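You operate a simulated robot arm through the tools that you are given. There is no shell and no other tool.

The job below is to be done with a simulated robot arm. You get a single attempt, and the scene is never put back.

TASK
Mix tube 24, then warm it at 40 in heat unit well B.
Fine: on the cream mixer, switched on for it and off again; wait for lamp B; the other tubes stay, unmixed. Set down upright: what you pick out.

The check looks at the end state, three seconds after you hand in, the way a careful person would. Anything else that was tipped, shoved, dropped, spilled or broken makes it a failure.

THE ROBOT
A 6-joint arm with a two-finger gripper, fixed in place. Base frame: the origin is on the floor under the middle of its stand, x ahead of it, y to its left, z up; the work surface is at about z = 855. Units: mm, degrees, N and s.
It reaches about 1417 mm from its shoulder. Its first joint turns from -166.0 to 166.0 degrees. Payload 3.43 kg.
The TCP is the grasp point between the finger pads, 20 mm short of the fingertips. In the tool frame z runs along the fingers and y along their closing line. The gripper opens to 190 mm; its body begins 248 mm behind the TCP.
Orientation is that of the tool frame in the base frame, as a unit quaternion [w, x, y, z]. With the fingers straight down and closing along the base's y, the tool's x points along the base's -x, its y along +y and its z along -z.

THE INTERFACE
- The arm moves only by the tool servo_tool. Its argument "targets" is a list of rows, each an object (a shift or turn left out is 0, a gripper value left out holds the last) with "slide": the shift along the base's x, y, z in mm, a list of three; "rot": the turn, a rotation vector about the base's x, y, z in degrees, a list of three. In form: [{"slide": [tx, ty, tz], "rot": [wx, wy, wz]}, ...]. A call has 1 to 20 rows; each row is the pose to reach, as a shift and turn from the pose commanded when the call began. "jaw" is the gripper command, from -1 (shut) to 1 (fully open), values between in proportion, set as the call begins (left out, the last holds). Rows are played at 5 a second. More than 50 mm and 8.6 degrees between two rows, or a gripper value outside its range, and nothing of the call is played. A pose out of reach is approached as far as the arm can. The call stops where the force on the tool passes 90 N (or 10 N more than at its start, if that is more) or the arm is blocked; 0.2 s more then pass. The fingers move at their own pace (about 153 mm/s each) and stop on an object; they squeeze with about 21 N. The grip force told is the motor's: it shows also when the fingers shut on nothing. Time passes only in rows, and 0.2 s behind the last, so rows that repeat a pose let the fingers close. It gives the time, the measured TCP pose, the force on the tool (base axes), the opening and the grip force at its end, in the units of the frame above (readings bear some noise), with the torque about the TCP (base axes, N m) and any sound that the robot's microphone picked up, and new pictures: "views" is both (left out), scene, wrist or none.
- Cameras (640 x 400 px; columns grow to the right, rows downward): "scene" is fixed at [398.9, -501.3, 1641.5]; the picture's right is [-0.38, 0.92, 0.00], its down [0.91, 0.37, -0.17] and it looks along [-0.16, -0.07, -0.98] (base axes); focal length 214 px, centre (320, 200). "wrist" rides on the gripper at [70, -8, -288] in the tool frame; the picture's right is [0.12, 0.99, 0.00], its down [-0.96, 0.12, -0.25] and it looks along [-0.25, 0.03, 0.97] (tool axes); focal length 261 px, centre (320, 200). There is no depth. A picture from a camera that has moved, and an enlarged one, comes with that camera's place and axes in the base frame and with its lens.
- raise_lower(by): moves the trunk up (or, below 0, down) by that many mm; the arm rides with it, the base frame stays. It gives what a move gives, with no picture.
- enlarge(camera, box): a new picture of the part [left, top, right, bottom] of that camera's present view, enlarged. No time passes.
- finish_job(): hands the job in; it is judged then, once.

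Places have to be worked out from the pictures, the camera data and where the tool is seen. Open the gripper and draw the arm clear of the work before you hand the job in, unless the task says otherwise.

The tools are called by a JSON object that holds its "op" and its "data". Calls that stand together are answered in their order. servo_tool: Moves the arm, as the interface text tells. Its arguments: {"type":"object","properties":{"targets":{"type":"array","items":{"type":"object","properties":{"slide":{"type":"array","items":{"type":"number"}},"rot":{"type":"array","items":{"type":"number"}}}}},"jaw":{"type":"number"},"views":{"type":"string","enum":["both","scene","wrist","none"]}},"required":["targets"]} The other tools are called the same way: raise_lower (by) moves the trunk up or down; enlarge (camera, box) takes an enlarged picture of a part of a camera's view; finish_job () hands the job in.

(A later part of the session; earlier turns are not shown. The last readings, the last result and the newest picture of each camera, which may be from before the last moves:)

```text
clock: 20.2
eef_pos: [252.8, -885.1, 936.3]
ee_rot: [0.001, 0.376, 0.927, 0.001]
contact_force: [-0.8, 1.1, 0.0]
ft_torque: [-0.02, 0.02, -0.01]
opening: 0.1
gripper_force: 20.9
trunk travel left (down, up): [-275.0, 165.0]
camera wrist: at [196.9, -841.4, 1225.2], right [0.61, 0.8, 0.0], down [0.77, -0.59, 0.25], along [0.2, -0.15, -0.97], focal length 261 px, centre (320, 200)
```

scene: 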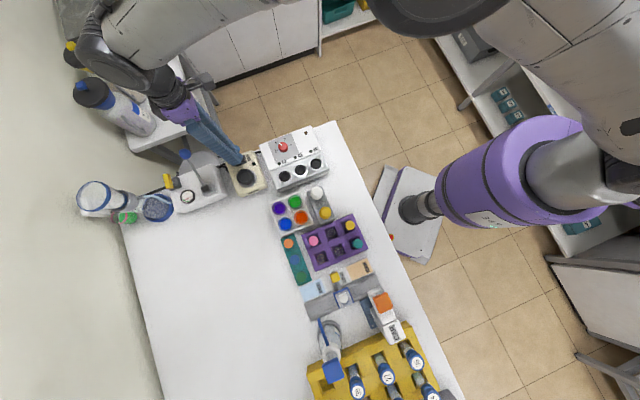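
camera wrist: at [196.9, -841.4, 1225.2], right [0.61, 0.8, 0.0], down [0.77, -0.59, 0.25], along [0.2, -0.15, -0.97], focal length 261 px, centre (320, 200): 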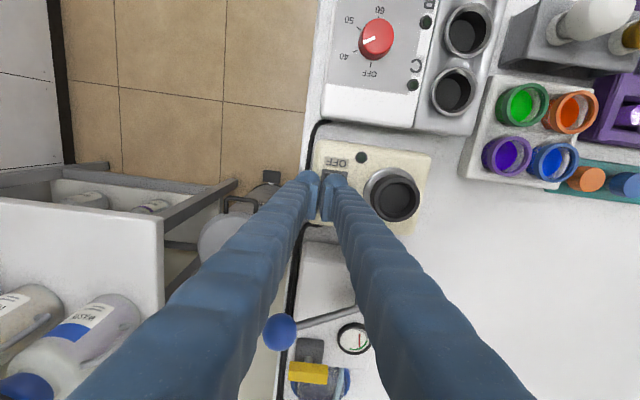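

Still no contact at TCP ≈938. I keep pressing in 1.5 mm steps.

{"op": "servo_tool", "data": {"targets": [{"slide": [0, 0, -1.5]}, {"slide": [0, 0, -3]}, {"slide": [0, 0, -4.5]}, {"slide": [0, 0, -6]}], "views": "wrist"}}

{"op": "enlarge", "data": {"camera": "wrist", "box": [260, 130, 400, 250]}}

{"op": "enlarge", "data": {"camera": "scene", "box": [220, 140, 280, 200]}}

```text
clock: 21.2
eef_pos: [251.8, -884.3, 936.8]
ee_rot: [0.002, 0.376, 0.926, -0.002]
contact_force: [3.1, 5.2, 38.8]
ft_torque: [0.68, -0.17, -0.03]
opening: 0.0
gripper_force: 21.1
trunk travel left (down, up): [-275.0, 165.0]
camera wrist: at [196.4, -839.8, 1224.1], right [0.61, 0.8, 0.0], down [0.77, -0.59, 0.25], along [0.2, -0.15, -0.97], focal length 261 px, centre (320, 200)
```

wrist: 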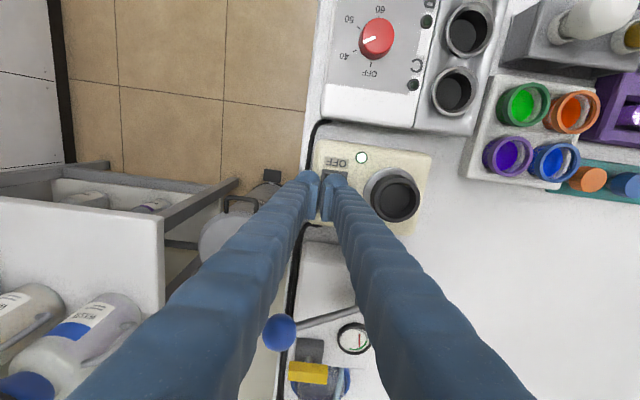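

```text
3.33 times, centred on (330, 190) of wrist
camera zoom: at [196.4, -839.8, 1224.1], right [0.61, 0.8, 0.0], down [0.77, -0.59, 0.25], along [0.2, -0.15, -0.97], focal length 869 px, centre (287, 233)
```

zoom: 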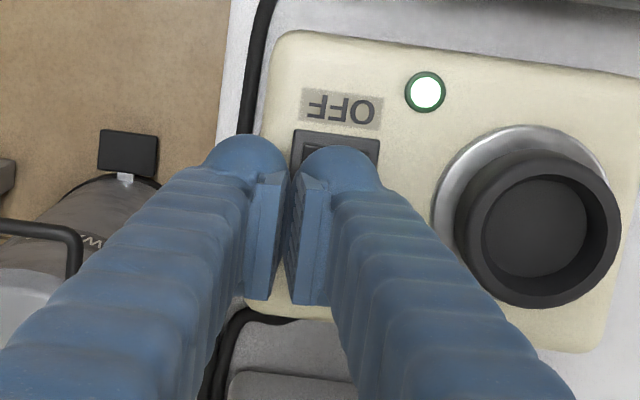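

```text
6.67 times, centred on (250, 170) of scene
camera zoom: at [398.9, -501.3, 1641.5], right [-0.38, 0.92, 0.0], down [0.91, 0.37, -0.17], along [-0.16, -0.07, -0.98], focal length 1430 px, centre (787, 400)
```

zoom: 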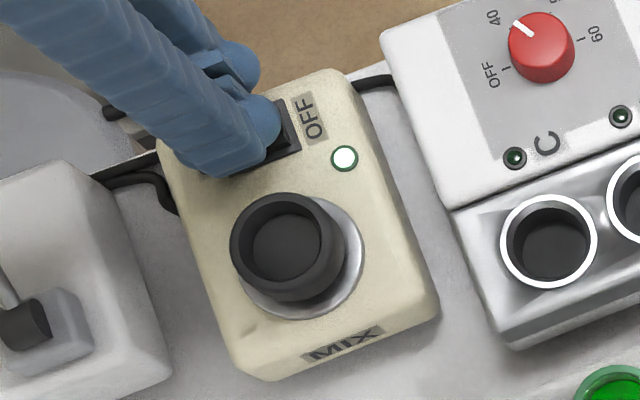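

The mixer's lamp is lit: it is on. I lift straight off, then travel back toward tube 24, turning the gripper back to close along y.

{"op": "servo_tool", "data": {"targets": [{"slide": [0, 0, 40]}, {"slide": [0, 0, 80]}, {"slide": [0, 0, 120]}, {"slide": [21, 41, 130], "rot": [0, 0, 2.6]}, {"slide": [42, 82, 140], "rot": [0, 0, 5.2]}, {"slide": [63, 123, 150], "rot": [0, 0, 7.8]}, {"slide": [84, 164, 160], "rot": [0, 0, 10.4]}, {"slide": [105, 205, 170], "rot": [0, 0, 13]}, {"slide": [126, 246, 180], "rot": [0, 0, 15.6]}, {"slide": [147, 287, 190], "rot": [0, 0, 18.2]}, {"slide": [168, 328, 200], "rot": [0, 0, 20.8]}, {"slide": [189, 369, 200], "rot": [0, 0, 23.4]}, {"slide": [210, 410, 200], "rot": [0, 0, 26]}, {"slide": [231, 451, 200], "rot": [0, 0, 28.6]}, {"slide": [252, 492, 200], "rot": [0, 0, 31.2]}, {"slide": [273, 533, 200], "rot": [0, 0, 33.8]}, {"slide": [294, 574, 200], "rot": [0, 0, 36.4]}, {"slide": [315, 615, 200], "rot": [0, 0, 39]}, {"slide": [336, 656, 200], "rot": [0, 0, 41.6]}, {"slide": [357, 697, 200], "rot": [0, 0, 44.2]}]}}

{"op": "enlarge", "data": {"camera": "scene", "box": [220, 120, 340, 200]}}

```text
clock: 25.4
eef_pos: [609.9, -186.8, 1132.1]
ee_rot: [0.0, 0.0, 1.0, 0.0]
contact_force: [-0.2, 0.0, 0.2]
ft_torque: [-0.06, 0.06, 0.0]
opening: 0.2
gripper_force: 20.9
trunk travel left (down, up): [-275.0, 165.0]
camera wrist: at [540.3, -194.9, 1419.6], right [-0.12, 0.99, 0.0], down [0.96, 0.12, 0.25], along [0.24, 0.03, -0.97], focal length 261 px, centre (320, 200)
```

scene: 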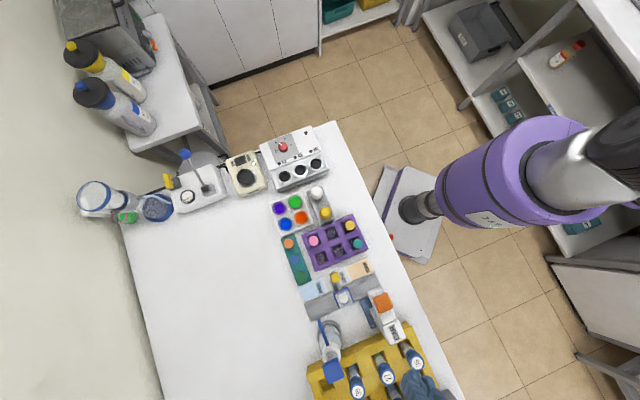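
wrist: 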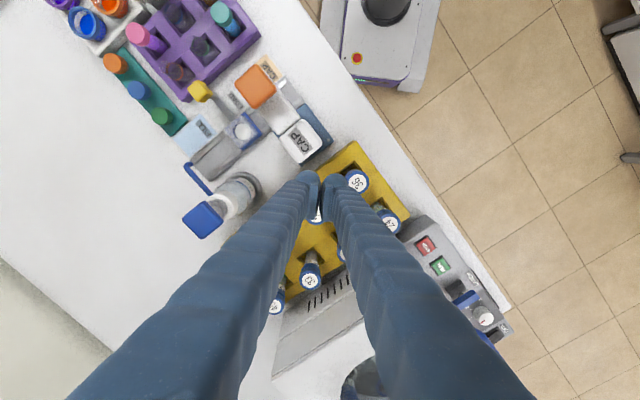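

```text
5.00 times, centred on (280, 160) of scene
camera zoom: at [398.9, -501.3, 1641.5], right [-0.38, 0.92, 0.0], down [0.91, 0.37, -0.17], along [-0.16, -0.07, -0.98], focal length 1072 px, centre (520, 400)
```

zoom: 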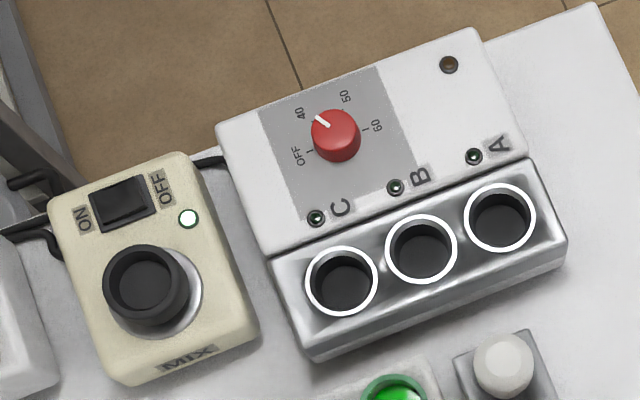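

The mixer lamp stays lit. I open to about 80 mm, move over tube 24, and look at the caps' side profile to choose the grip height.

{"op": "servo_tool", "data": {"targets": [{"slide": [18, 33, 0]}, {"slide": [36, 66, 0]}, {"slide": [54, 99, 0]}, {"slide": [71.5, 132.8, 0]}, {"slide": [71.5, 132.8, -40]}, {"slide": [71.5, 132.8, -60]}, {"slide": [71.5, 132.8, -60]}], "jaw": -0.158}}

{"op": "enlarge", "data": {"camera": "wrist", "box": [260, 100, 400, 230]}}

{"op": "enlarge", "data": {"camera": "scene", "box": [340, 320, 460, 400]}}

```text
clock: 27.0
eef_pos: [682.0, -52.6, 1071.0]
ee_rot: [-0.001, 0.0, 1.0, 0.001]
contact_force: [-0.2, 0.4, -0.2]
ft_torque: [-0.06, -0.02, 0.02]
opening: 80.0
gripper_force: 0.1
trunk travel left (down, up): [-275.0, 165.0]
camera wrist: at [611.8, -61.4, 1358.5], right [-0.12, 0.99, 0.0], down [0.96, 0.12, 0.25], along [0.25, 0.03, -0.97], focal length 261 px, centre (320, 200)
```

scene: 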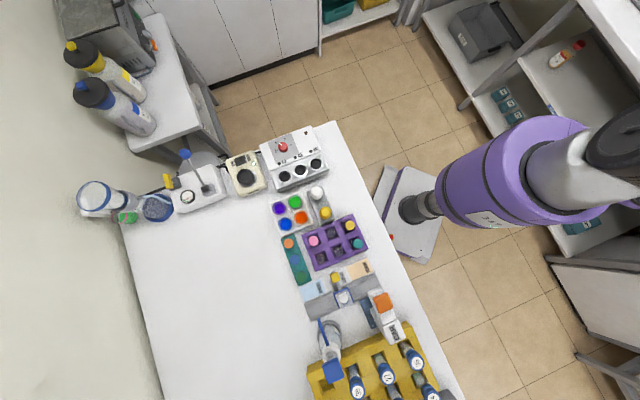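
wrist: 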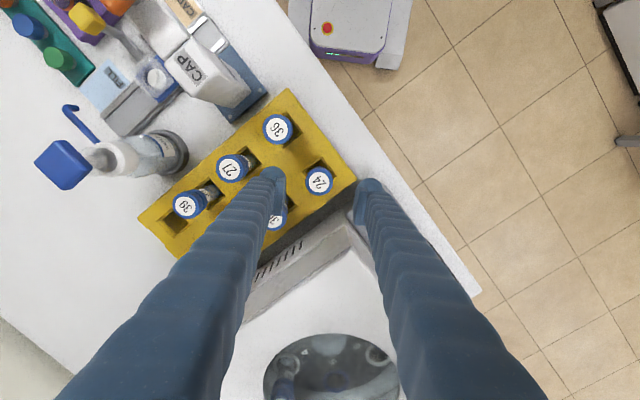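

```text
3.08 times, centred on (330, 165) of wrist
camera zoom: at [611.8, -61.4, 1358.5], right [-0.12, 0.99, 0.0], down [0.96, 0.12, 0.25], along [0.25, 0.03, -0.97], focal length 802 px, centre (289, 308)
```

zoom: 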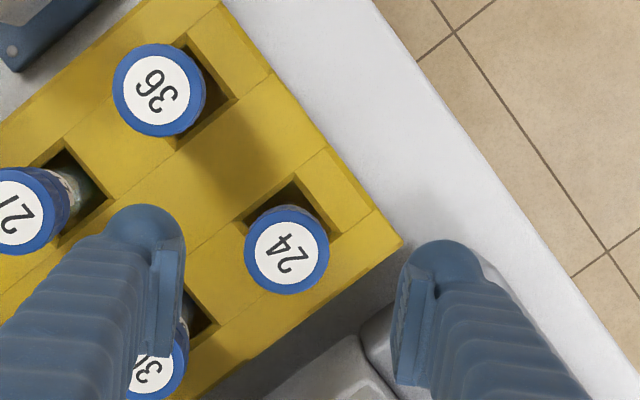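

```text
5.00 times, centred on (400, 360) of scene
camera zoom: at [398.9, -501.3, 1641.5], right [-0.38, 0.92, 0.0], down [0.91, 0.37, -0.17], along [-0.16, -0.07, -0.98], focal length 1072 px, centre (-80, -600)
```

zoom: 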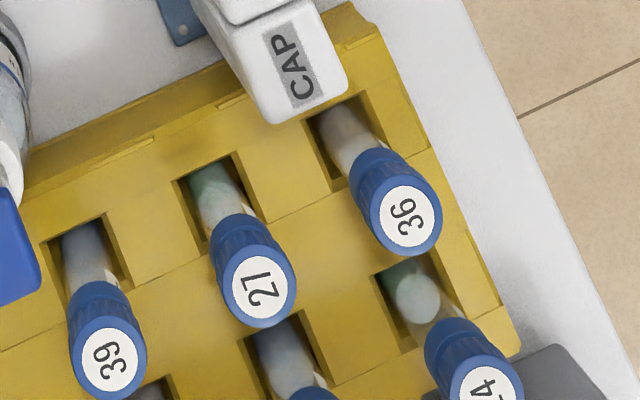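

Tube 24 sits centred between the fingers (label at the TCP axis). I lower to TCP z≈963, so the pads straddle the cap with fingertips well above the rack.

{"op": "servo_tool", "data": {"targets": [{"slide": [0, 0, -40]}, {"slide": [0, 0, -75]}, {"slide": [0, 0, -95]}, {"slide": [0, 0, -110]}, {"slide": [0, 0, -110]}]}}

{"op": "enlarge", "data": {"camera": "wrist", "box": [250, 130, 390, 260]}}

{"op": "enlarge", "data": {"camera": "scene", "box": [360, 320, 480, 400]}}

```text
clock: 28.2
eef_pos: [682.7, -53.7, 961.0]
ee_rot: [0.0, 0.0, 1.0, 0.0]
contact_force: [-0.2, -0.1, -0.5]
ft_torque: [0.03, 0.0, 0.01]
opening: 80.0
gripper_force: 0.1
trunk travel left (down, up): [-275.0, 165.0]
camera wrist: at [611.9, -62.4, 1249.5], right [-0.12, 0.99, 0.0], down [0.96, 0.12, 0.25], along [0.25, 0.03, -0.97], focal length 261 px, centre (320, 200)
```

scene: 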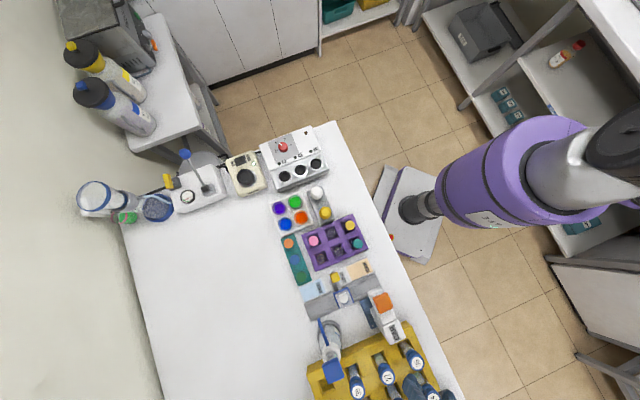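
wrist: 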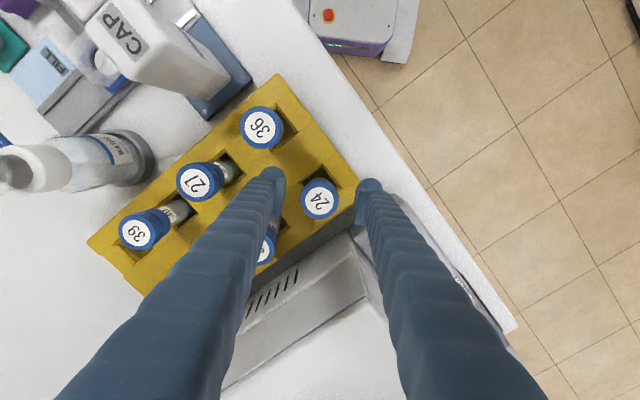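

```text
3.08 times, centred on (320, 195) of wrist
camera zoom: at [611.9, -62.4, 1249.5], right [-0.12, 0.99, 0.0], down [0.96, 0.12, 0.25], along [0.25, 0.03, -0.97], focal length 802 px, centre (320, 215)
```

zoom: 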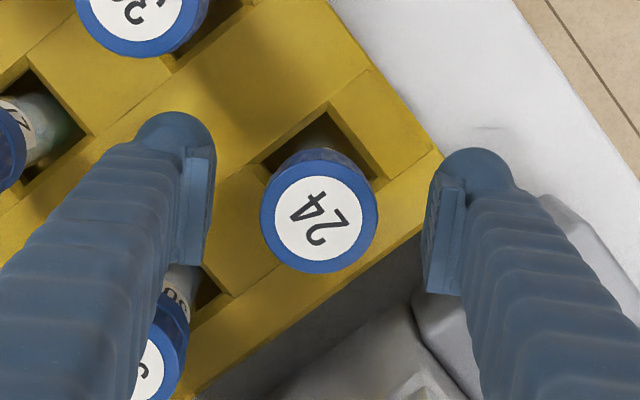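

```text
5.00 times, centred on (420, 360) of scene
camera zoom: at [398.9, -501.3, 1641.5], right [-0.38, 0.92, 0.0], down [0.91, 0.37, -0.17], along [-0.16, -0.07, -0.98], focal length 1072 px, centre (-180, -600)
```

zoom: 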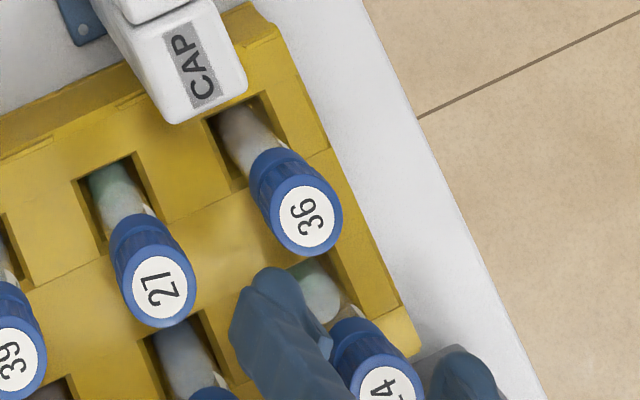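

The cap of 24 is centred between the pads. I close the gripper on it.

{"op": "servo_tool", "data": {"targets": [{"slide": [0, 0, 0]}, {"slide": [0, 0, 0]}, {"slide": [0, 0, 0]}, {"slide": [0, 0, 0]}], "jaw": -1, "views": "wrist"}}

```text
clock: 29.2
eef_pos: [682.7, -53.4, 960.7]
ee_rot: [0.0, 0.0, 1.0, 0.0]
contact_force: [0.3, 0.4, 1.1]
ft_torque: [-0.02, -0.01, -0.01]
opening: 37.6
gripper_force: 20.8
trunk travel left (down, up): [-275.0, 165.0]
camera wrist: at [612.0, -62.4, 1249.5], right [-0.12, 0.99, 0.0], down [0.96, 0.12, 0.25], along [0.24, 0.03, -0.97], focal length 261 px, centre (320, 200)
```

wrist: 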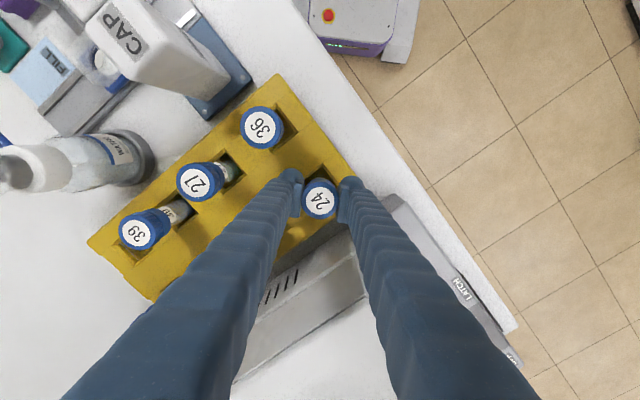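

The cap is gripped (opening 37.6 mm). I lift tube 24 straight up out of the rack.

{"op": "servo_tool", "data": {"targets": [{"slide": [0, 0, 15]}, {"slide": [0, 0, 40]}, {"slide": [0, 0, 70]}, {"slide": [0, 0, 105]}, {"slide": [0, 0, 140]}, {"slide": [0, 0, 175]}, {"slide": [0, 0, 210]}, {"slide": [0, 0, 210]}]}}

{"op": "enlarge", "data": {"camera": "wrist", "box": [220, 110, 400, 260]}}

```text
clock: 31.0
eef_pos: [681.9, -51.4, 1172.1]
ee_rot: [-0.001, 0.001, 1.0, 0.001]
contact_force: [0.7, -0.8, -0.8]
ft_torque: [0.03, 0.03, -0.01]
opening: 37.6
gripper_force: 21.2
trunk travel left (down, up): [-275.0, 165.0]
camera wrist: at [611.4, -60.6, 1459.8], right [-0.12, 0.99, 0.0], down [0.96, 0.12, 0.25], along [0.24, 0.03, -0.97], focal length 261 px, centre (320, 200)
```

scene: 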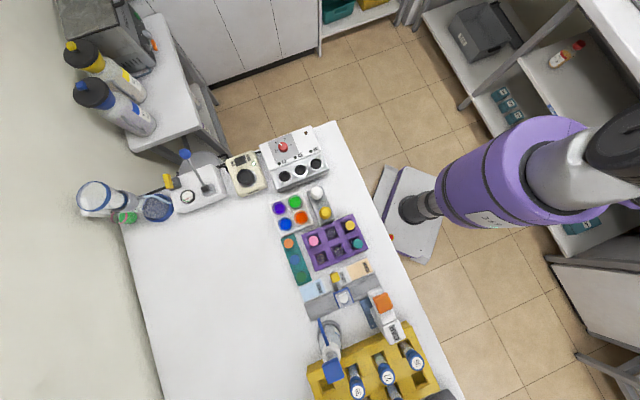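
wrist: 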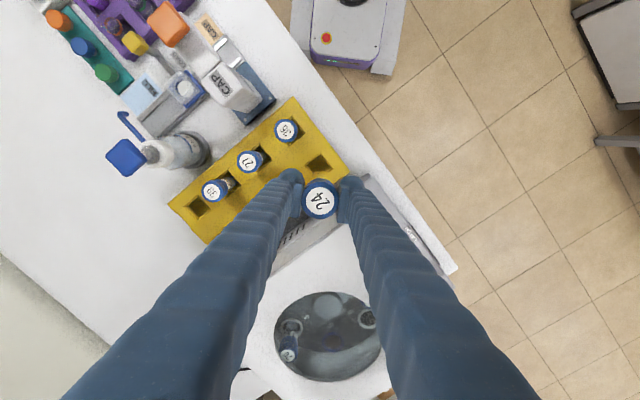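

```text
2.67 times, centred on (310, 185) of wrist
camera zoom: at [611.4, -60.6, 1459.8], right [-0.12, 0.99, 0.0], down [0.96, 0.12, 0.25], along [0.24, 0.03, -0.97], focal length 695 px, centre (347, 240)
```

zoom: 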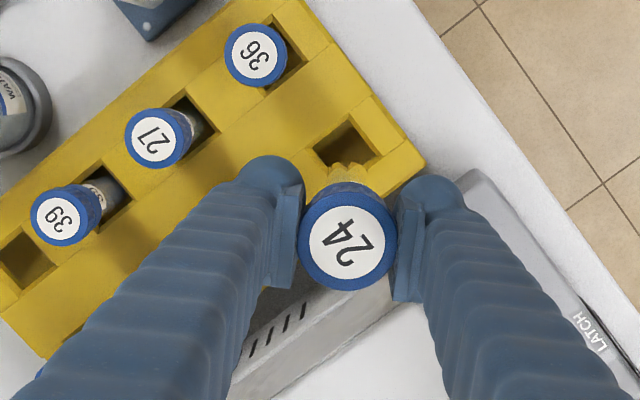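

Tube 24 is out and held vertically; the others are undisturbed. I carry it at this height to above the mixer cup at about (309.6,-818).

{"op": "servo_tool", "data": {"targets": [{"slide": [-18.6, -38.2, 0]}, {"slide": [-37.2, -76.4, 0]}, {"slide": [-55.8, -114.5, 0]}, {"slide": [-74.4, -152.7, 0]}, {"slide": [-93, -190.9, 0]}, {"slide": [-111.6, -229.1, 0]}, {"slide": [-130.2, -267.3, 0]}, {"slide": [-148.8, -305.4, 0]}, {"slide": [-167.4, -343.6, 0]}, {"slide": [-186, -381.8, 0]}, {"slide": [-204.6, -420, 0]}, {"slide": [-223.2, -458.2, 0]}, {"slide": [-241.8, -496.3, 0]}, {"slide": [-260.4, -534.5, 0]}, {"slide": [-279, -572.7, 0]}, {"slide": [-297.6, -610.9, 0]}, {"slide": [-316.2, -649.1, 0]}, {"slide": [-334.8, -687.2, 0]}, {"slide": [-353.4, -725.4, 0]}, {"slide": [-372, -763.7, 0]}]}}

{"op": "enlarge", "data": {"camera": "scene", "box": [190, 90, 310, 210]}}

{"op": "enlarge", "data": {"camera": "wrist", "box": [240, 100, 400, 240]}}

```text
clock: 35.2
eef_pos: [310.8, -820.3, 1169.4]
ee_rot: [0.001, -0.001, 1.0, 0.0]
contact_force: [0.2, 0.8, -1.1]
ft_torque: [0.06, -0.01, -0.04]
opening: 37.7
gripper_force: 21.3
trunk travel left (down, up): [-275.0, 165.0]
camera wrist: at [240.4, -828.9, 1456.9], right [-0.12, 0.99, 0.0], down [0.96, 0.12, 0.25], along [0.25, 0.03, -0.97], focal length 261 px, centre (320, 200)
```

scene: 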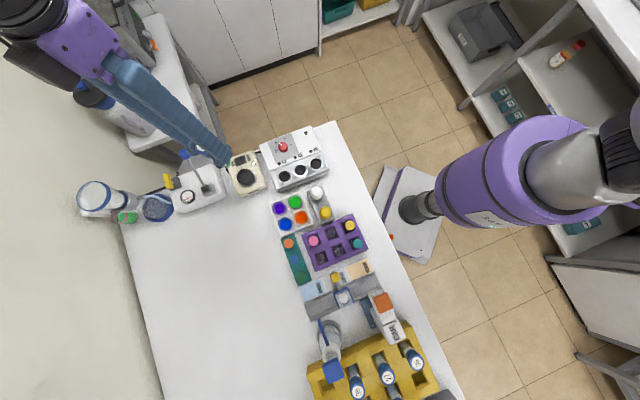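
wrist: 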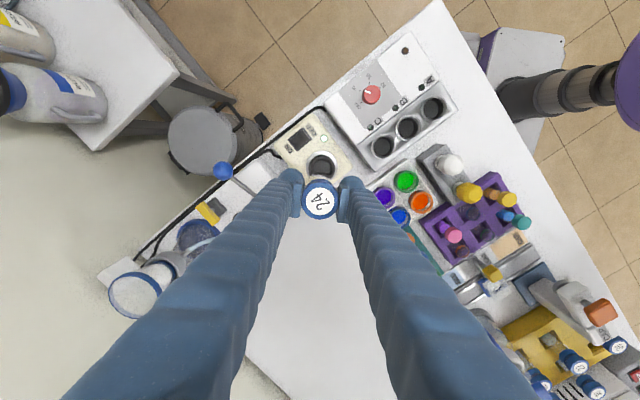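

```text
3.33 times, centred on (250, 150) of scene
camera zoom: at [398.9, -501.3, 1641.5], right [-0.38, 0.92, 0.0], down [0.91, 0.37, -0.17], along [-0.16, -0.07, -0.98], focal length 715 px, centre (553, 367)
```

zoom: 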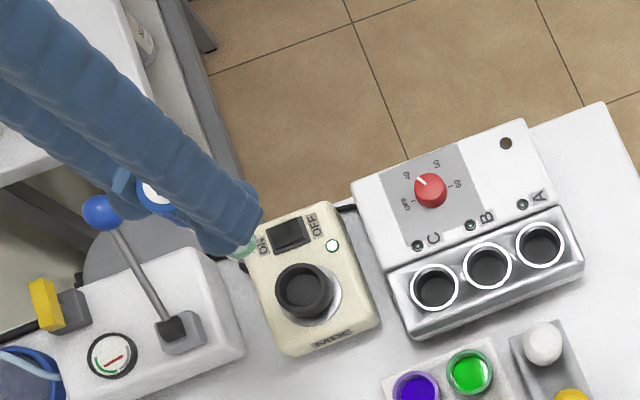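

```text
2.86 times, centred on (320, 170) of wrist
camera zoom: at [240.4, -828.9, 1456.9], right [-0.12, 0.99, 0.0], down [0.96, 0.12, 0.25], along [0.25, 0.03, -0.97], focal length 745 px, centre (320, 286)
```

zoom: 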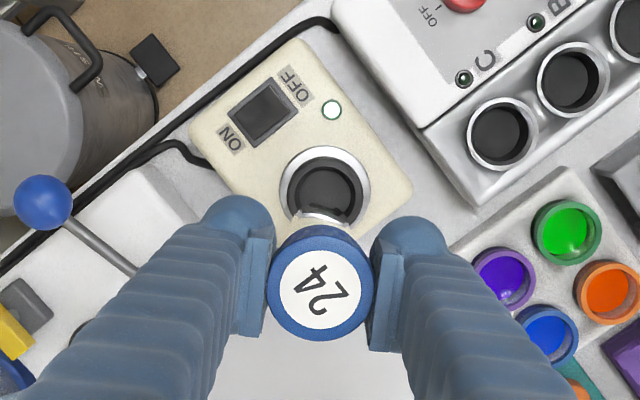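

The tube hangs above the cup; the mixer lamp is still lit. I lower to TCP z≈1080 to judge the tube bottom against the cup rim.

{"op": "servo_tool", "data": {"targets": [{"slide": [0, 0, -30]}, {"slide": [0, 0, -60]}, {"slide": [0, 0, -80]}, {"slide": [0, 0, -93]}, {"slide": [0, 0, -93]}, {"slide": [0, 0, -93]}]}}

{"op": "enlarge", "data": {"camera": "scene", "box": [210, 120, 280, 200]}}

{"op": "enlarge", "data": {"camera": "wrist", "box": [260, 120, 380, 230]}}

```text
clock: 36.6
eef_pos: [310.6, -818.0, 1079.0]
ee_rot: [0.001, 0.0, 1.0, 0.0]
contact_force: [-0.4, 0.7, -0.7]
ft_torque: [-0.07, 0.02, 0.02]
opening: 37.7
gripper_force: 21.0
trunk travel left (down, up): [-275.0, 165.0]
camera wrist: at [240.3, -827.0, 1367.1], right [-0.12, 0.99, 0.0], down [0.96, 0.12, 0.25], along [0.25, 0.03, -0.97], focal length 261 px, centre (320, 200)
```

scene: 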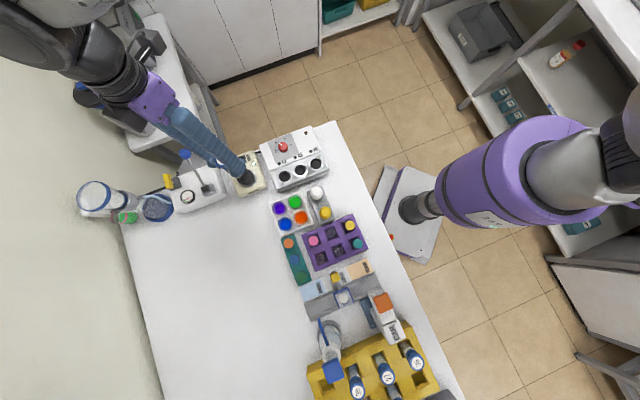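
wrist: 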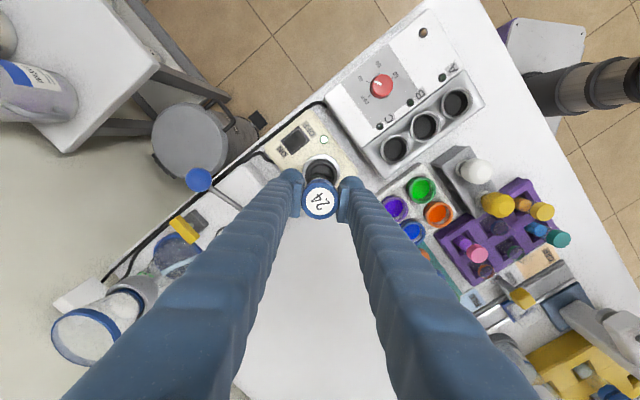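

```text
5.00 times, centred on (245, 160) of scene
camera zoom: at [398.9, -501.3, 1641.5], right [-0.38, 0.92, 0.0], down [0.91, 0.37, -0.17], along [-0.16, -0.07, -0.98], focal length 1072 px, centre (695, 400)
```

zoom: 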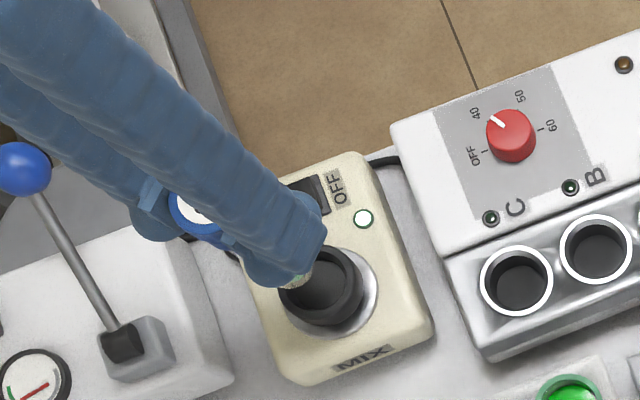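

```text
3.64 times, centred on (320, 175) of wrist
camera zoom: at [240.3, -827.0, 1367.1], right [-0.12, 0.99, 0.0], down [0.96, 0.12, 0.25], along [0.25, 0.03, -0.97], focal length 948 px, centre (320, 291)
```

zoom: 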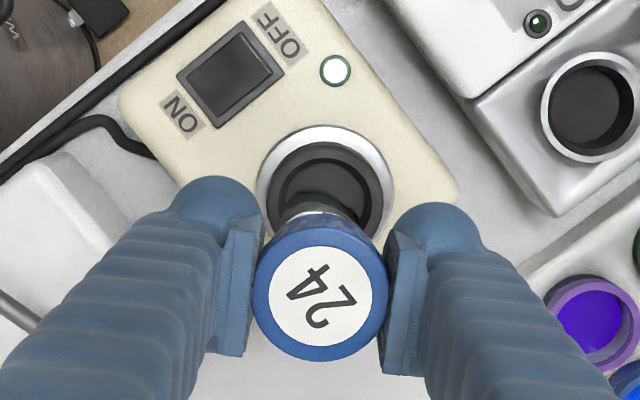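

The cup centre from several views is about (307.5,-816.4, rim ≈934), about 3 mm off my TCP. I shift there and rotate the gripper -60° so the scene camera can see the tube between the fingers.

{"op": "servo_tool", "data": {"targets": [{"slide": [-1, 0.5, 0], "rot": [0, 0, -7.5]}, {"slide": [-2.6, 1.6, 0], "rot": [0, 0, -15]}, {"slide": [-2.6, 1.6, 0], "rot": [0, 0, -22.5]}, {"slide": [-2.6, 1.6, 0], "rot": [0, 0, -30]}, {"slide": [-2.6, 1.6, 0], "rot": [0, 0, -37.5]}, {"slide": [-2.6, 1.6, 0], "rot": [0, 0, -45]}, {"slide": [-2.6, 1.6, 0], "rot": [0, 0, -52.5]}, {"slide": [-2.6, 1.6, 0], "rot": [0, 0, -60]}, {"slide": [-2.6, 1.6, 0], "rot": [0, 0, -60]}]}}

{"op": "enlarge", "data": {"camera": "scene", "box": [210, 120, 280, 200]}}

{"op": "enlarge", "data": {"camera": "wrist", "box": [260, 120, 380, 230]}}

```text
clock: 38.6
eef_pos: [305.4, -816.6, 1079.2]
ee_rot: [0.0, 0.501, 0.866, 0.0]
contact_force: [0.0, -0.3, -0.7]
ft_torque: [0.02, -0.01, 0.0]
opening: 37.5
gripper_force: 20.9
trunk travel left (down, up): [-275.0, 165.0]
camera wrist: at [264.4, -760.1, 1366.8], right [0.8, 0.6, 0.0], down [0.58, -0.78, 0.25], along [0.15, -0.2, -0.97], focal length 261 px, centre (320, 200)
```

scene: 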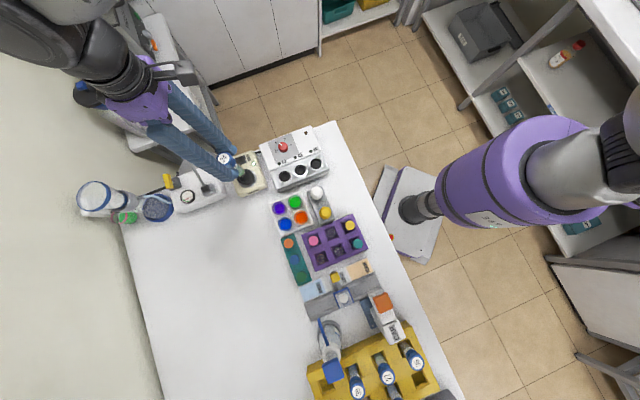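
wrist: 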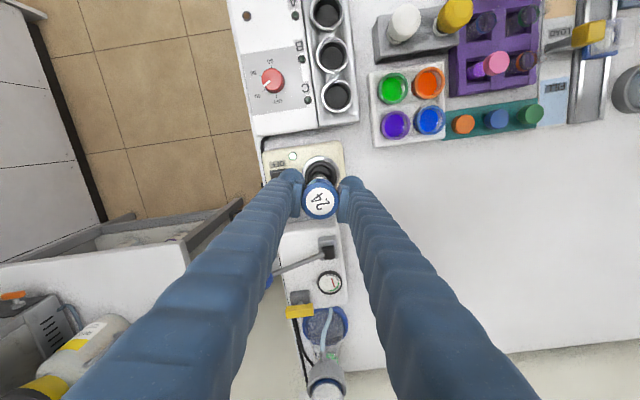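

```text
5.00 times, centred on (245, 160) of scene
camera zoom: at [398.9, -501.3, 1641.5], right [-0.38, 0.92, 0.0], down [0.91, 0.37, -0.17], along [-0.16, -0.07, -0.98], focal length 1072 px, centre (695, 400)
```

zoom: 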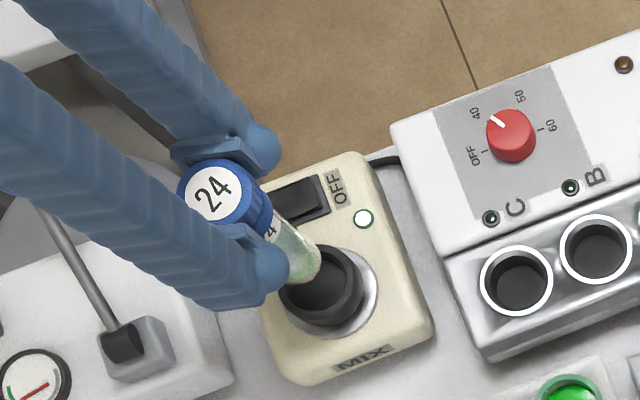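

```text
3.64 times, centred on (320, 175) of wrist
camera zoom: at [264.4, -760.1, 1366.8], right [0.8, 0.6, 0.0], down [0.58, -0.78, 0.25], along [0.15, -0.2, -0.97], focal length 948 px, centre (320, 291)
```

zoom: 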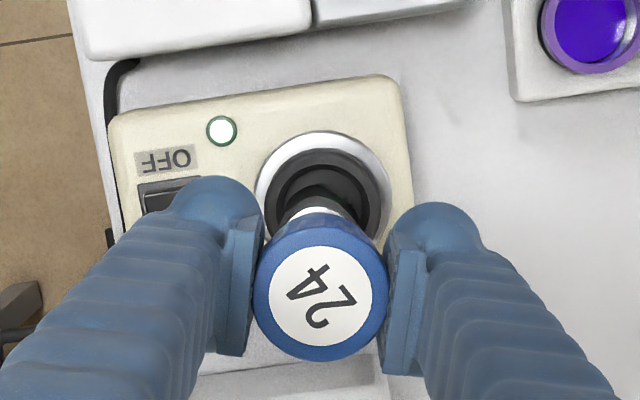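

The tube is visible now with settled contents, its bottom at about z≈970. I zoom in more to fine-align tube axis and cup.

{"op": "enlarge", "data": {"camera": "wrist", "box": [295, 140, 351, 190]}}

{"op": "enlarge", "data": {"camera": "scene", "box": [230, 145, 270, 190]}}

```text
8.00 times, centred on (323, 165) of wrist
camera zoom: at [264.4, -760.1, 1366.8], right [0.8, 0.6, 0.0], down [0.58, -0.78, 0.25], along [0.15, -0.2, -0.97], focal length 2085 px, centre (296, 480)
```

zoom: 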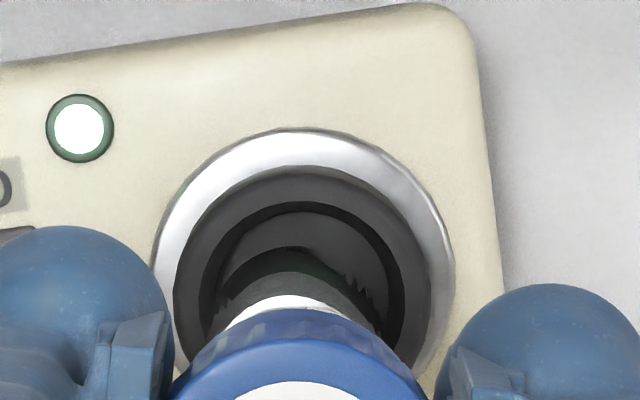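

```text
8.89 times, centred on (250, 168) of scene
camera zoom: at [398.9, -501.3, 1641.5], right [-0.38, 0.92, 0.0], down [0.91, 0.37, -0.17], along [-0.16, -0.07, -0.98], focal length 1906 px, centre (942, 489)
```

zoom: 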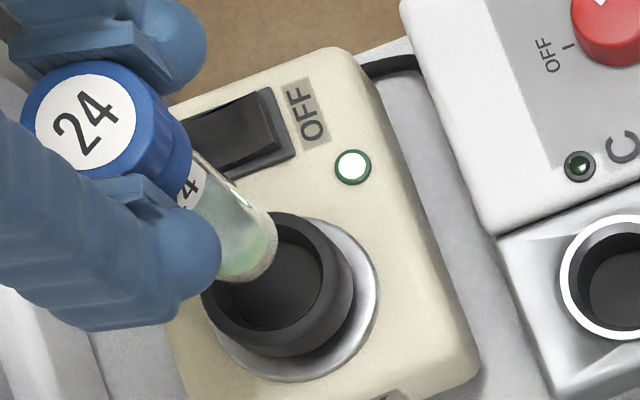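

The cup sits about 2 mm from the tube axis; I correct by (1.6, 1.4) and lower toward the cup rim.

{"op": "servo_tool", "data": {"targets": [{"slide": [1.6, 1.4, 0]}, {"slide": [1.6, 1.4, -12]}, {"slide": [1.6, 1.4, -24]}, {"slide": [1.6, 1.4, -34]}, {"slide": [1.6, 1.4, -34]}]}}

{"op": "enlarge", "data": {"camera": "scene", "box": [230, 145, 270, 190]}}

{"op": "enlarge", "data": {"camera": "wrist", "box": [295, 140, 351, 190]}}

```text
clock: 39.8
eef_pos: [307.9, -814.1, 1045.2]
ee_rot: [0.0, 0.5, 0.866, -0.001]
contact_force: [-0.6, 0.4, -0.5]
ft_torque: [0.06, -0.01, 0.01]
opening: 37.7
gripper_force: 20.8
trunk travel left (down, up): [-275.0, 165.0]
camera wrist: at [265.3, -758.8, 1332.4], right [0.8, 0.6, 0.0], down [0.58, -0.78, 0.25], along [0.15, -0.2, -0.97], focal length 261 px, centre (320, 200)
```

scene: 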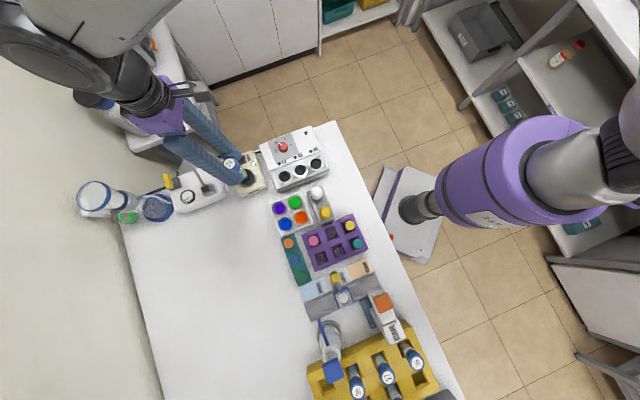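
wrist: 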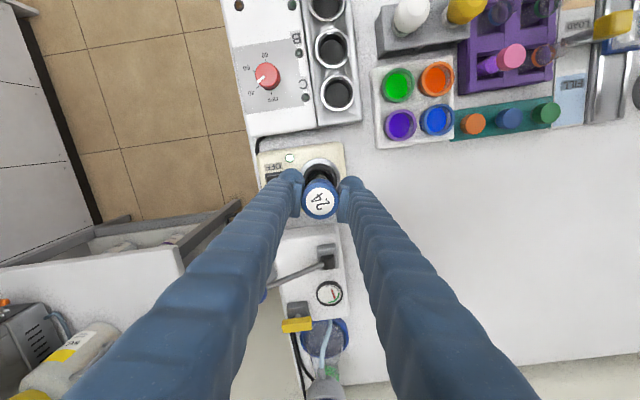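

```text
8.89 times, centred on (250, 168) of scene
camera zoom: at [398.9, -501.3, 1641.5], right [-0.38, 0.92, 0.0], down [0.91, 0.37, -0.17], along [-0.16, -0.07, -0.98], focal length 1906 px, centre (942, 489)
```

zoom: 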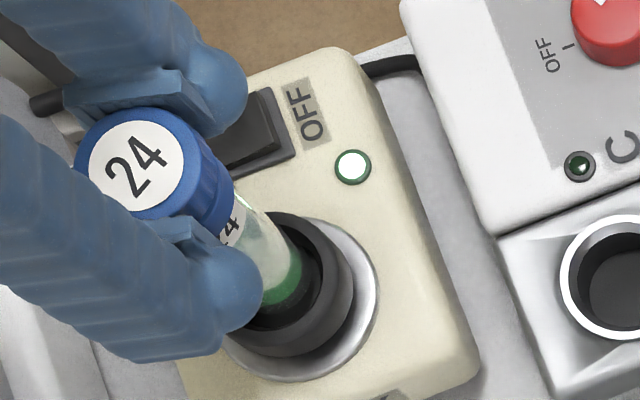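

```text
8.00 times, centred on (323, 165) of wrist
camera zoom: at [265.3, -758.8, 1332.4], right [0.8, 0.6, 0.0], down [0.58, -0.78, 0.25], along [0.15, -0.2, -0.97], focal length 2085 px, centre (296, 480)
```

zoom: 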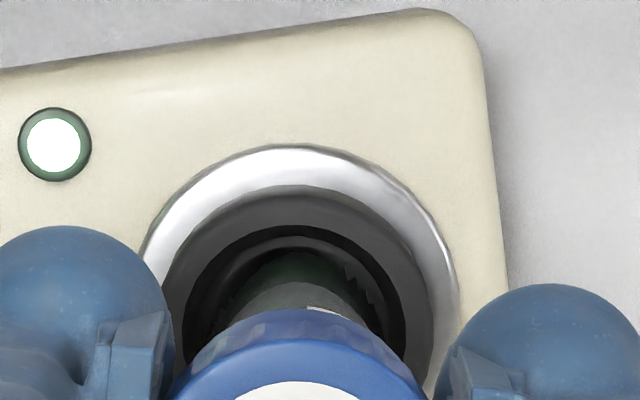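

The tube is centred over the cup with its bottom at the rim. I lower in small steps watching the force.

{"op": "servo_tool", "data": {"targets": [{"slide": [0, 0, -3]}, {"slide": [0, 0, -6]}, {"slide": [0, 0, -9]}, {"slide": [0, 0, -12]}], "views": "none"}}

{"op": "enlarge", "data": {"camera": "scene", "box": [230, 145, 270, 190]}}

```text
clock: 40.8
eef_pos: [308.4, -815.7, 1032.6]
ee_rot: [0.0, 0.499, 0.867, 0.001]
contact_force: [0.4, -0.5, -1.6]
ft_torque: [0.0, -0.03, -0.02]
opening: 37.8
gripper_force: 20.9
trunk travel left (down, up): [-275.0, 165.0]
```

```text
8.89 times, centred on (250, 168) of scene
camera zoom: at [398.9, -501.3, 1641.5], right [-0.38, 0.92, 0.0], down [0.91, 0.37, -0.17], along [-0.16, -0.07, -0.98], focal length 1906 px, centre (942, 489)
```

zoom: 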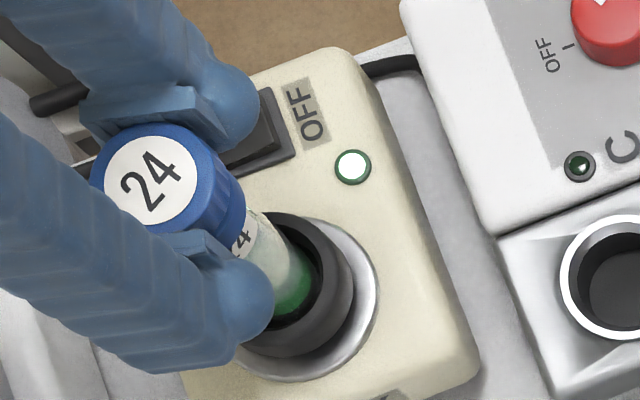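

The bottom is entering the cup with no contact yet. I continue downward in 2 mm steps.

{"op": "servo_tool", "data": {"targets": [{"slide": [0, 0, -2]}, {"slide": [0, 0, -4]}, {"slide": [0, 0, -6]}, {"slide": [0, 0, -8]}], "views": "none"}}

{"op": "enlarge", "data": {"camera": "scene", "box": [230, 145, 270, 190]}}

```text
clock: 41.8
eef_pos: [308.5, -816.4, 1028.3]
ee_rot: [0.001, 0.5, 0.866, 0.0]
contact_force: [-0.5, 0.7, 16.6]
ft_torque: [0.18, 0.06, -0.05]
opening: 37.4
gripper_force: 20.7
trunk travel left (down, up): [-275.0, 165.0]
```

```text
8.89 times, centred on (250, 168) of scene
camera zoom: at [398.9, -501.3, 1641.5], right [-0.38, 0.92, 0.0], down [0.91, 0.37, -0.17], along [-0.16, -0.07, -0.98], focal length 1906 px, centre (942, 489)
```

zoom: 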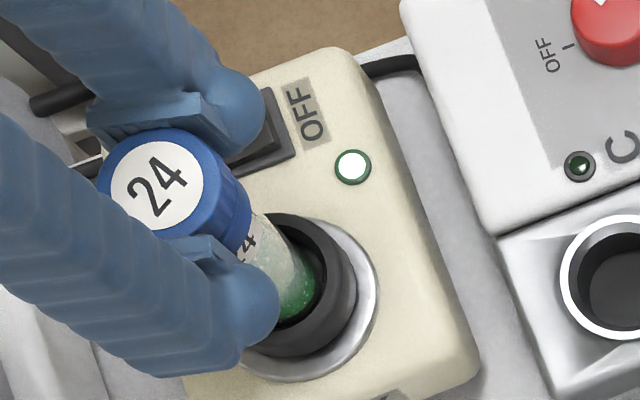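

The tube bottom is seated in the running cup (about 17 N down), and the contents begin to swirl. I hold it there for about 4 s and watch the contents.

{"op": "servo_tool", "data": {"targets": [{"slide": [0, 0, 0]}, {"slide": [0, 0, 0]}, {"slide": [0, 0, 0]}, {"slide": [0, 0, 0]}, {"slide": [0, 0, 0]}, {"slide": [0, 0, 0]}, {"slide": [0, 0, 0]}, {"slide": [0, 0, 0]}, {"slide": [0, 0, 0]}, {"slide": [0, 0, 0]}, {"slide": [0, 0, 0]}, {"slide": [0, 0, 0]}, {"slide": [0, 0, 0]}, {"slide": [0, 0, 0]}, {"slide": [0, 0, 0]}, {"slide": [0, 0, 0]}, {"slide": [0, 0, 0]}, {"slide": [0, 0, 0]}, {"slide": [0, 0, 0]}, {"slide": [0, 0, 0]}], "views": "none"}}

{"op": "enlarge", "data": {"camera": "scene", "box": [230, 145, 270, 190]}}

```text
clock: 46.0
eef_pos: [307.7, -814.8, 1026.7]
ee_rot: [0.0, 0.5, 0.866, 0.0]
contact_force: [-1.0, 0.3, 14.4]
ft_torque: [0.09, 0.05, -0.01]
opening: 37.7
gripper_force: 20.7
trunk travel left (down, up): [-275.0, 165.0]
```

```text
8.89 times, centred on (250, 168) of scene
camera zoom: at [398.9, -501.3, 1641.5], right [-0.38, 0.92, 0.0], down [0.91, 0.37, -0.17], along [-0.16, -0.07, -0.98], focal length 1906 px, centre (942, 489)
```

zoom: 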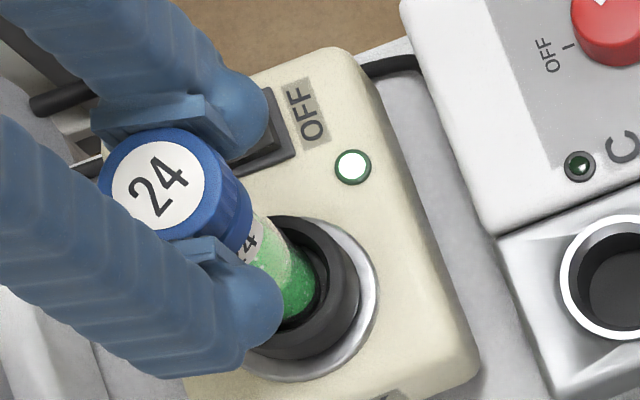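

The green is spreading up through the tube, so mixing is progressing. I keep holding and compare again.

{"op": "servo_tool", "data": {"targets": [{"slide": [0, 0, 0]}, {"slide": [0, 0, 0]}, {"slide": [0, 0, 0]}, {"slide": [0, 0, 0]}, {"slide": [0, 0, 0]}, {"slide": [0, 0, 0]}, {"slide": [0, 0, 0]}, {"slide": [0, 0, 0]}, {"slide": [0, 0, 0]}, {"slide": [0, 0, 0]}, {"slide": [0, 0, 0]}, {"slide": [0, 0, 0]}, {"slide": [0, 0, 0]}, {"slide": [0, 0, 0]}, {"slide": [0, 0, 0]}, {"slide": [0, 0, 0]}, {"slide": [0, 0, 0]}, {"slide": [0, 0, 0]}, {"slide": [0, 0, 0]}, {"slide": [0, 0, 0]}], "views": "none"}}

{"op": "enlarge", "data": {"camera": "scene", "box": [230, 145, 270, 190]}}

{"op": "enlarge", "data": {"camera": "scene", "box": [248, 165, 270, 182]}}

```text
clock: 50.2
eef_pos: [309.2, -814.9, 1025.9]
ee_rot: [0.0, 0.5, 0.866, -0.001]
contact_force: [-0.5, -0.4, 9.4]
ft_torque: [0.0, 0.0, -0.02]
opening: 37.9
gripper_force: 20.4
trunk travel left (down, up): [-275.0, 165.0]
```

```text
8.89 times, centred on (250, 168) of scene
camera zoom: at [398.9, -501.3, 1641.5], right [-0.38, 0.92, 0.0], down [0.91, 0.37, -0.17], along [-0.16, -0.07, -0.98], focal length 1906 px, centre (942, 489)
```

zoom: 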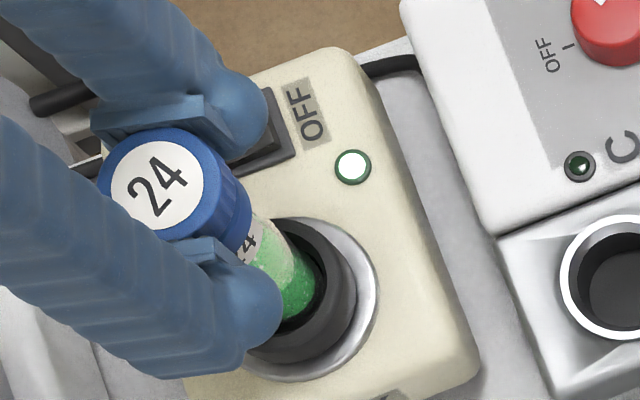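

```text
16.00 times, centred on (259, 174) of scene
camera zoom: at [398.9, -501.3, 1641.5], right [-0.38, 0.92, 0.0], down [0.91, 0.37, -0.17], along [-0.16, -0.07, -0.98], focal length 3432 px, centre (1296, 624)
```

zoom: 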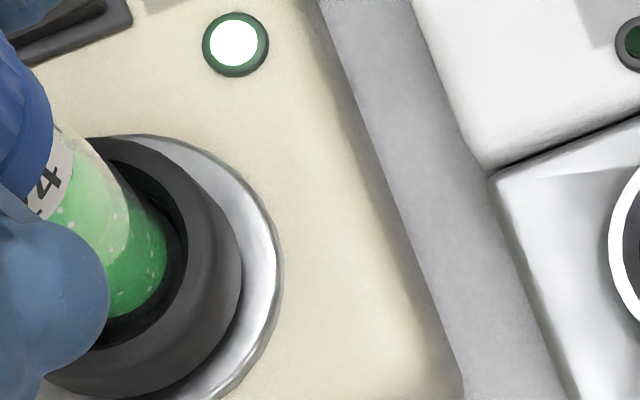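

The upper part is now light green with bubbles; possibly still progressing. I hold another 4 s and compare.

{"op": "servo_tool", "data": {"targets": [{"slide": [0, 0, 0]}, {"slide": [0, 0, 0]}, {"slide": [0, 0, 0]}, {"slide": [0, 0, 0]}, {"slide": [0, 0, 0]}, {"slide": [0, 0, 0]}, {"slide": [0, 0, 0]}, {"slide": [0, 0, 0]}, {"slide": [0, 0, 0]}, {"slide": [0, 0, 0]}, {"slide": [0, 0, 0]}, {"slide": [0, 0, 0]}, {"slide": [0, 0, 0]}, {"slide": [0, 0, 0]}, {"slide": [0, 0, 0]}, {"slide": [0, 0, 0]}, {"slide": [0, 0, 0]}, {"slide": [0, 0, 0]}, {"slide": [0, 0, 0]}, {"slide": [0, 0, 0]}], "views": "none"}}

{"op": "enlarge", "data": {"camera": "scene", "box": [248, 165, 270, 182]}}

```text
clock: 54.4
eef_pos: [308.3, -815.2, 1025.3]
ee_rot: [0.001, 0.5, 0.866, 0.0]
contact_force: [-0.1, -0.4, 6.4]
ft_torque: [0.0, 0.01, -0.02]
opening: 37.7
gripper_force: 20.8
trunk travel left (down, up): [-275.0, 165.0]
```

```text
16.00 times, centred on (259, 174) of scene
camera zoom: at [398.9, -501.3, 1641.5], right [-0.38, 0.92, 0.0], down [0.91, 0.37, -0.17], along [-0.16, -0.07, -0.98], focal length 3432 px, centre (1296, 624)
```

zoom: 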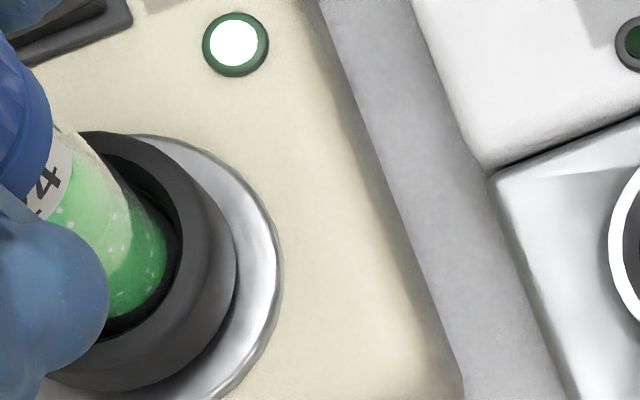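

The contents look uniform and no longer change. I lift the tube out of the cup and check the contents in the open.

{"op": "servo_tool", "data": {"targets": [{"slide": [0, 0, 10]}, {"slide": [0, 0, 30]}, {"slide": [0, 0, 60]}, {"slide": [0, 0, 90]}, {"slide": [0, 0, 90]}], "views": "scene"}}

{"op": "enlarge", "data": {"camera": "scene", "box": [220, 140, 270, 190]}}

```text
clock: 55.6
eef_pos: [310.4, -815.4, 1115.1]
ee_rot: [0.0, 0.5, 0.866, 0.0]
contact_force: [-0.3, 0.2, -0.7]
ft_torque: [-0.01, -0.03, -0.02]
opening: 37.9
gripper_force: 20.6
trunk travel left (down, up): [-275.0, 165.0]
```

scene: 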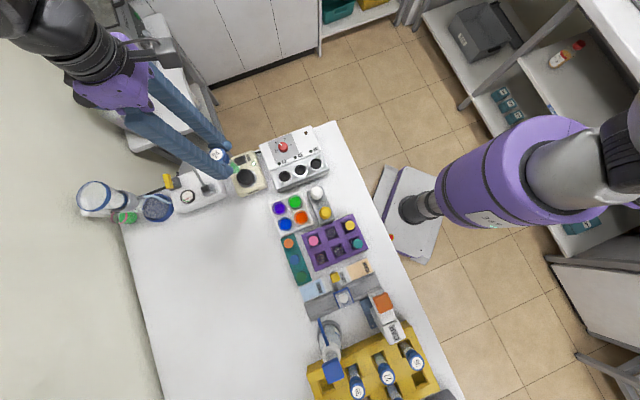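

```text
8.00 times, centred on (245, 165) of scene
camera zoom: at [398.9, -501.3, 1641.5], right [-0.38, 0.92, 0.0], down [0.91, 0.37, -0.17], along [-0.16, -0.07, -0.98], focal length 1716 px, centre (920, 480)
```

zoom: 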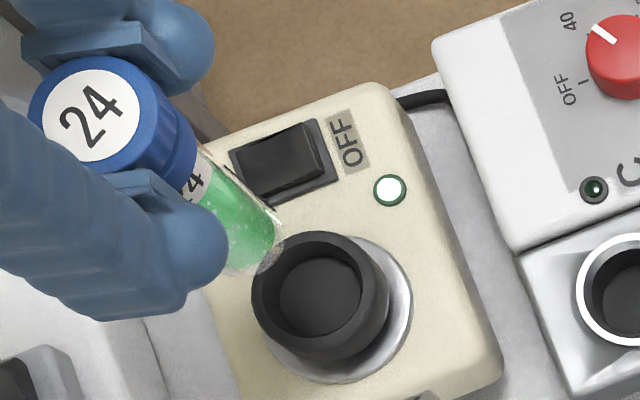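

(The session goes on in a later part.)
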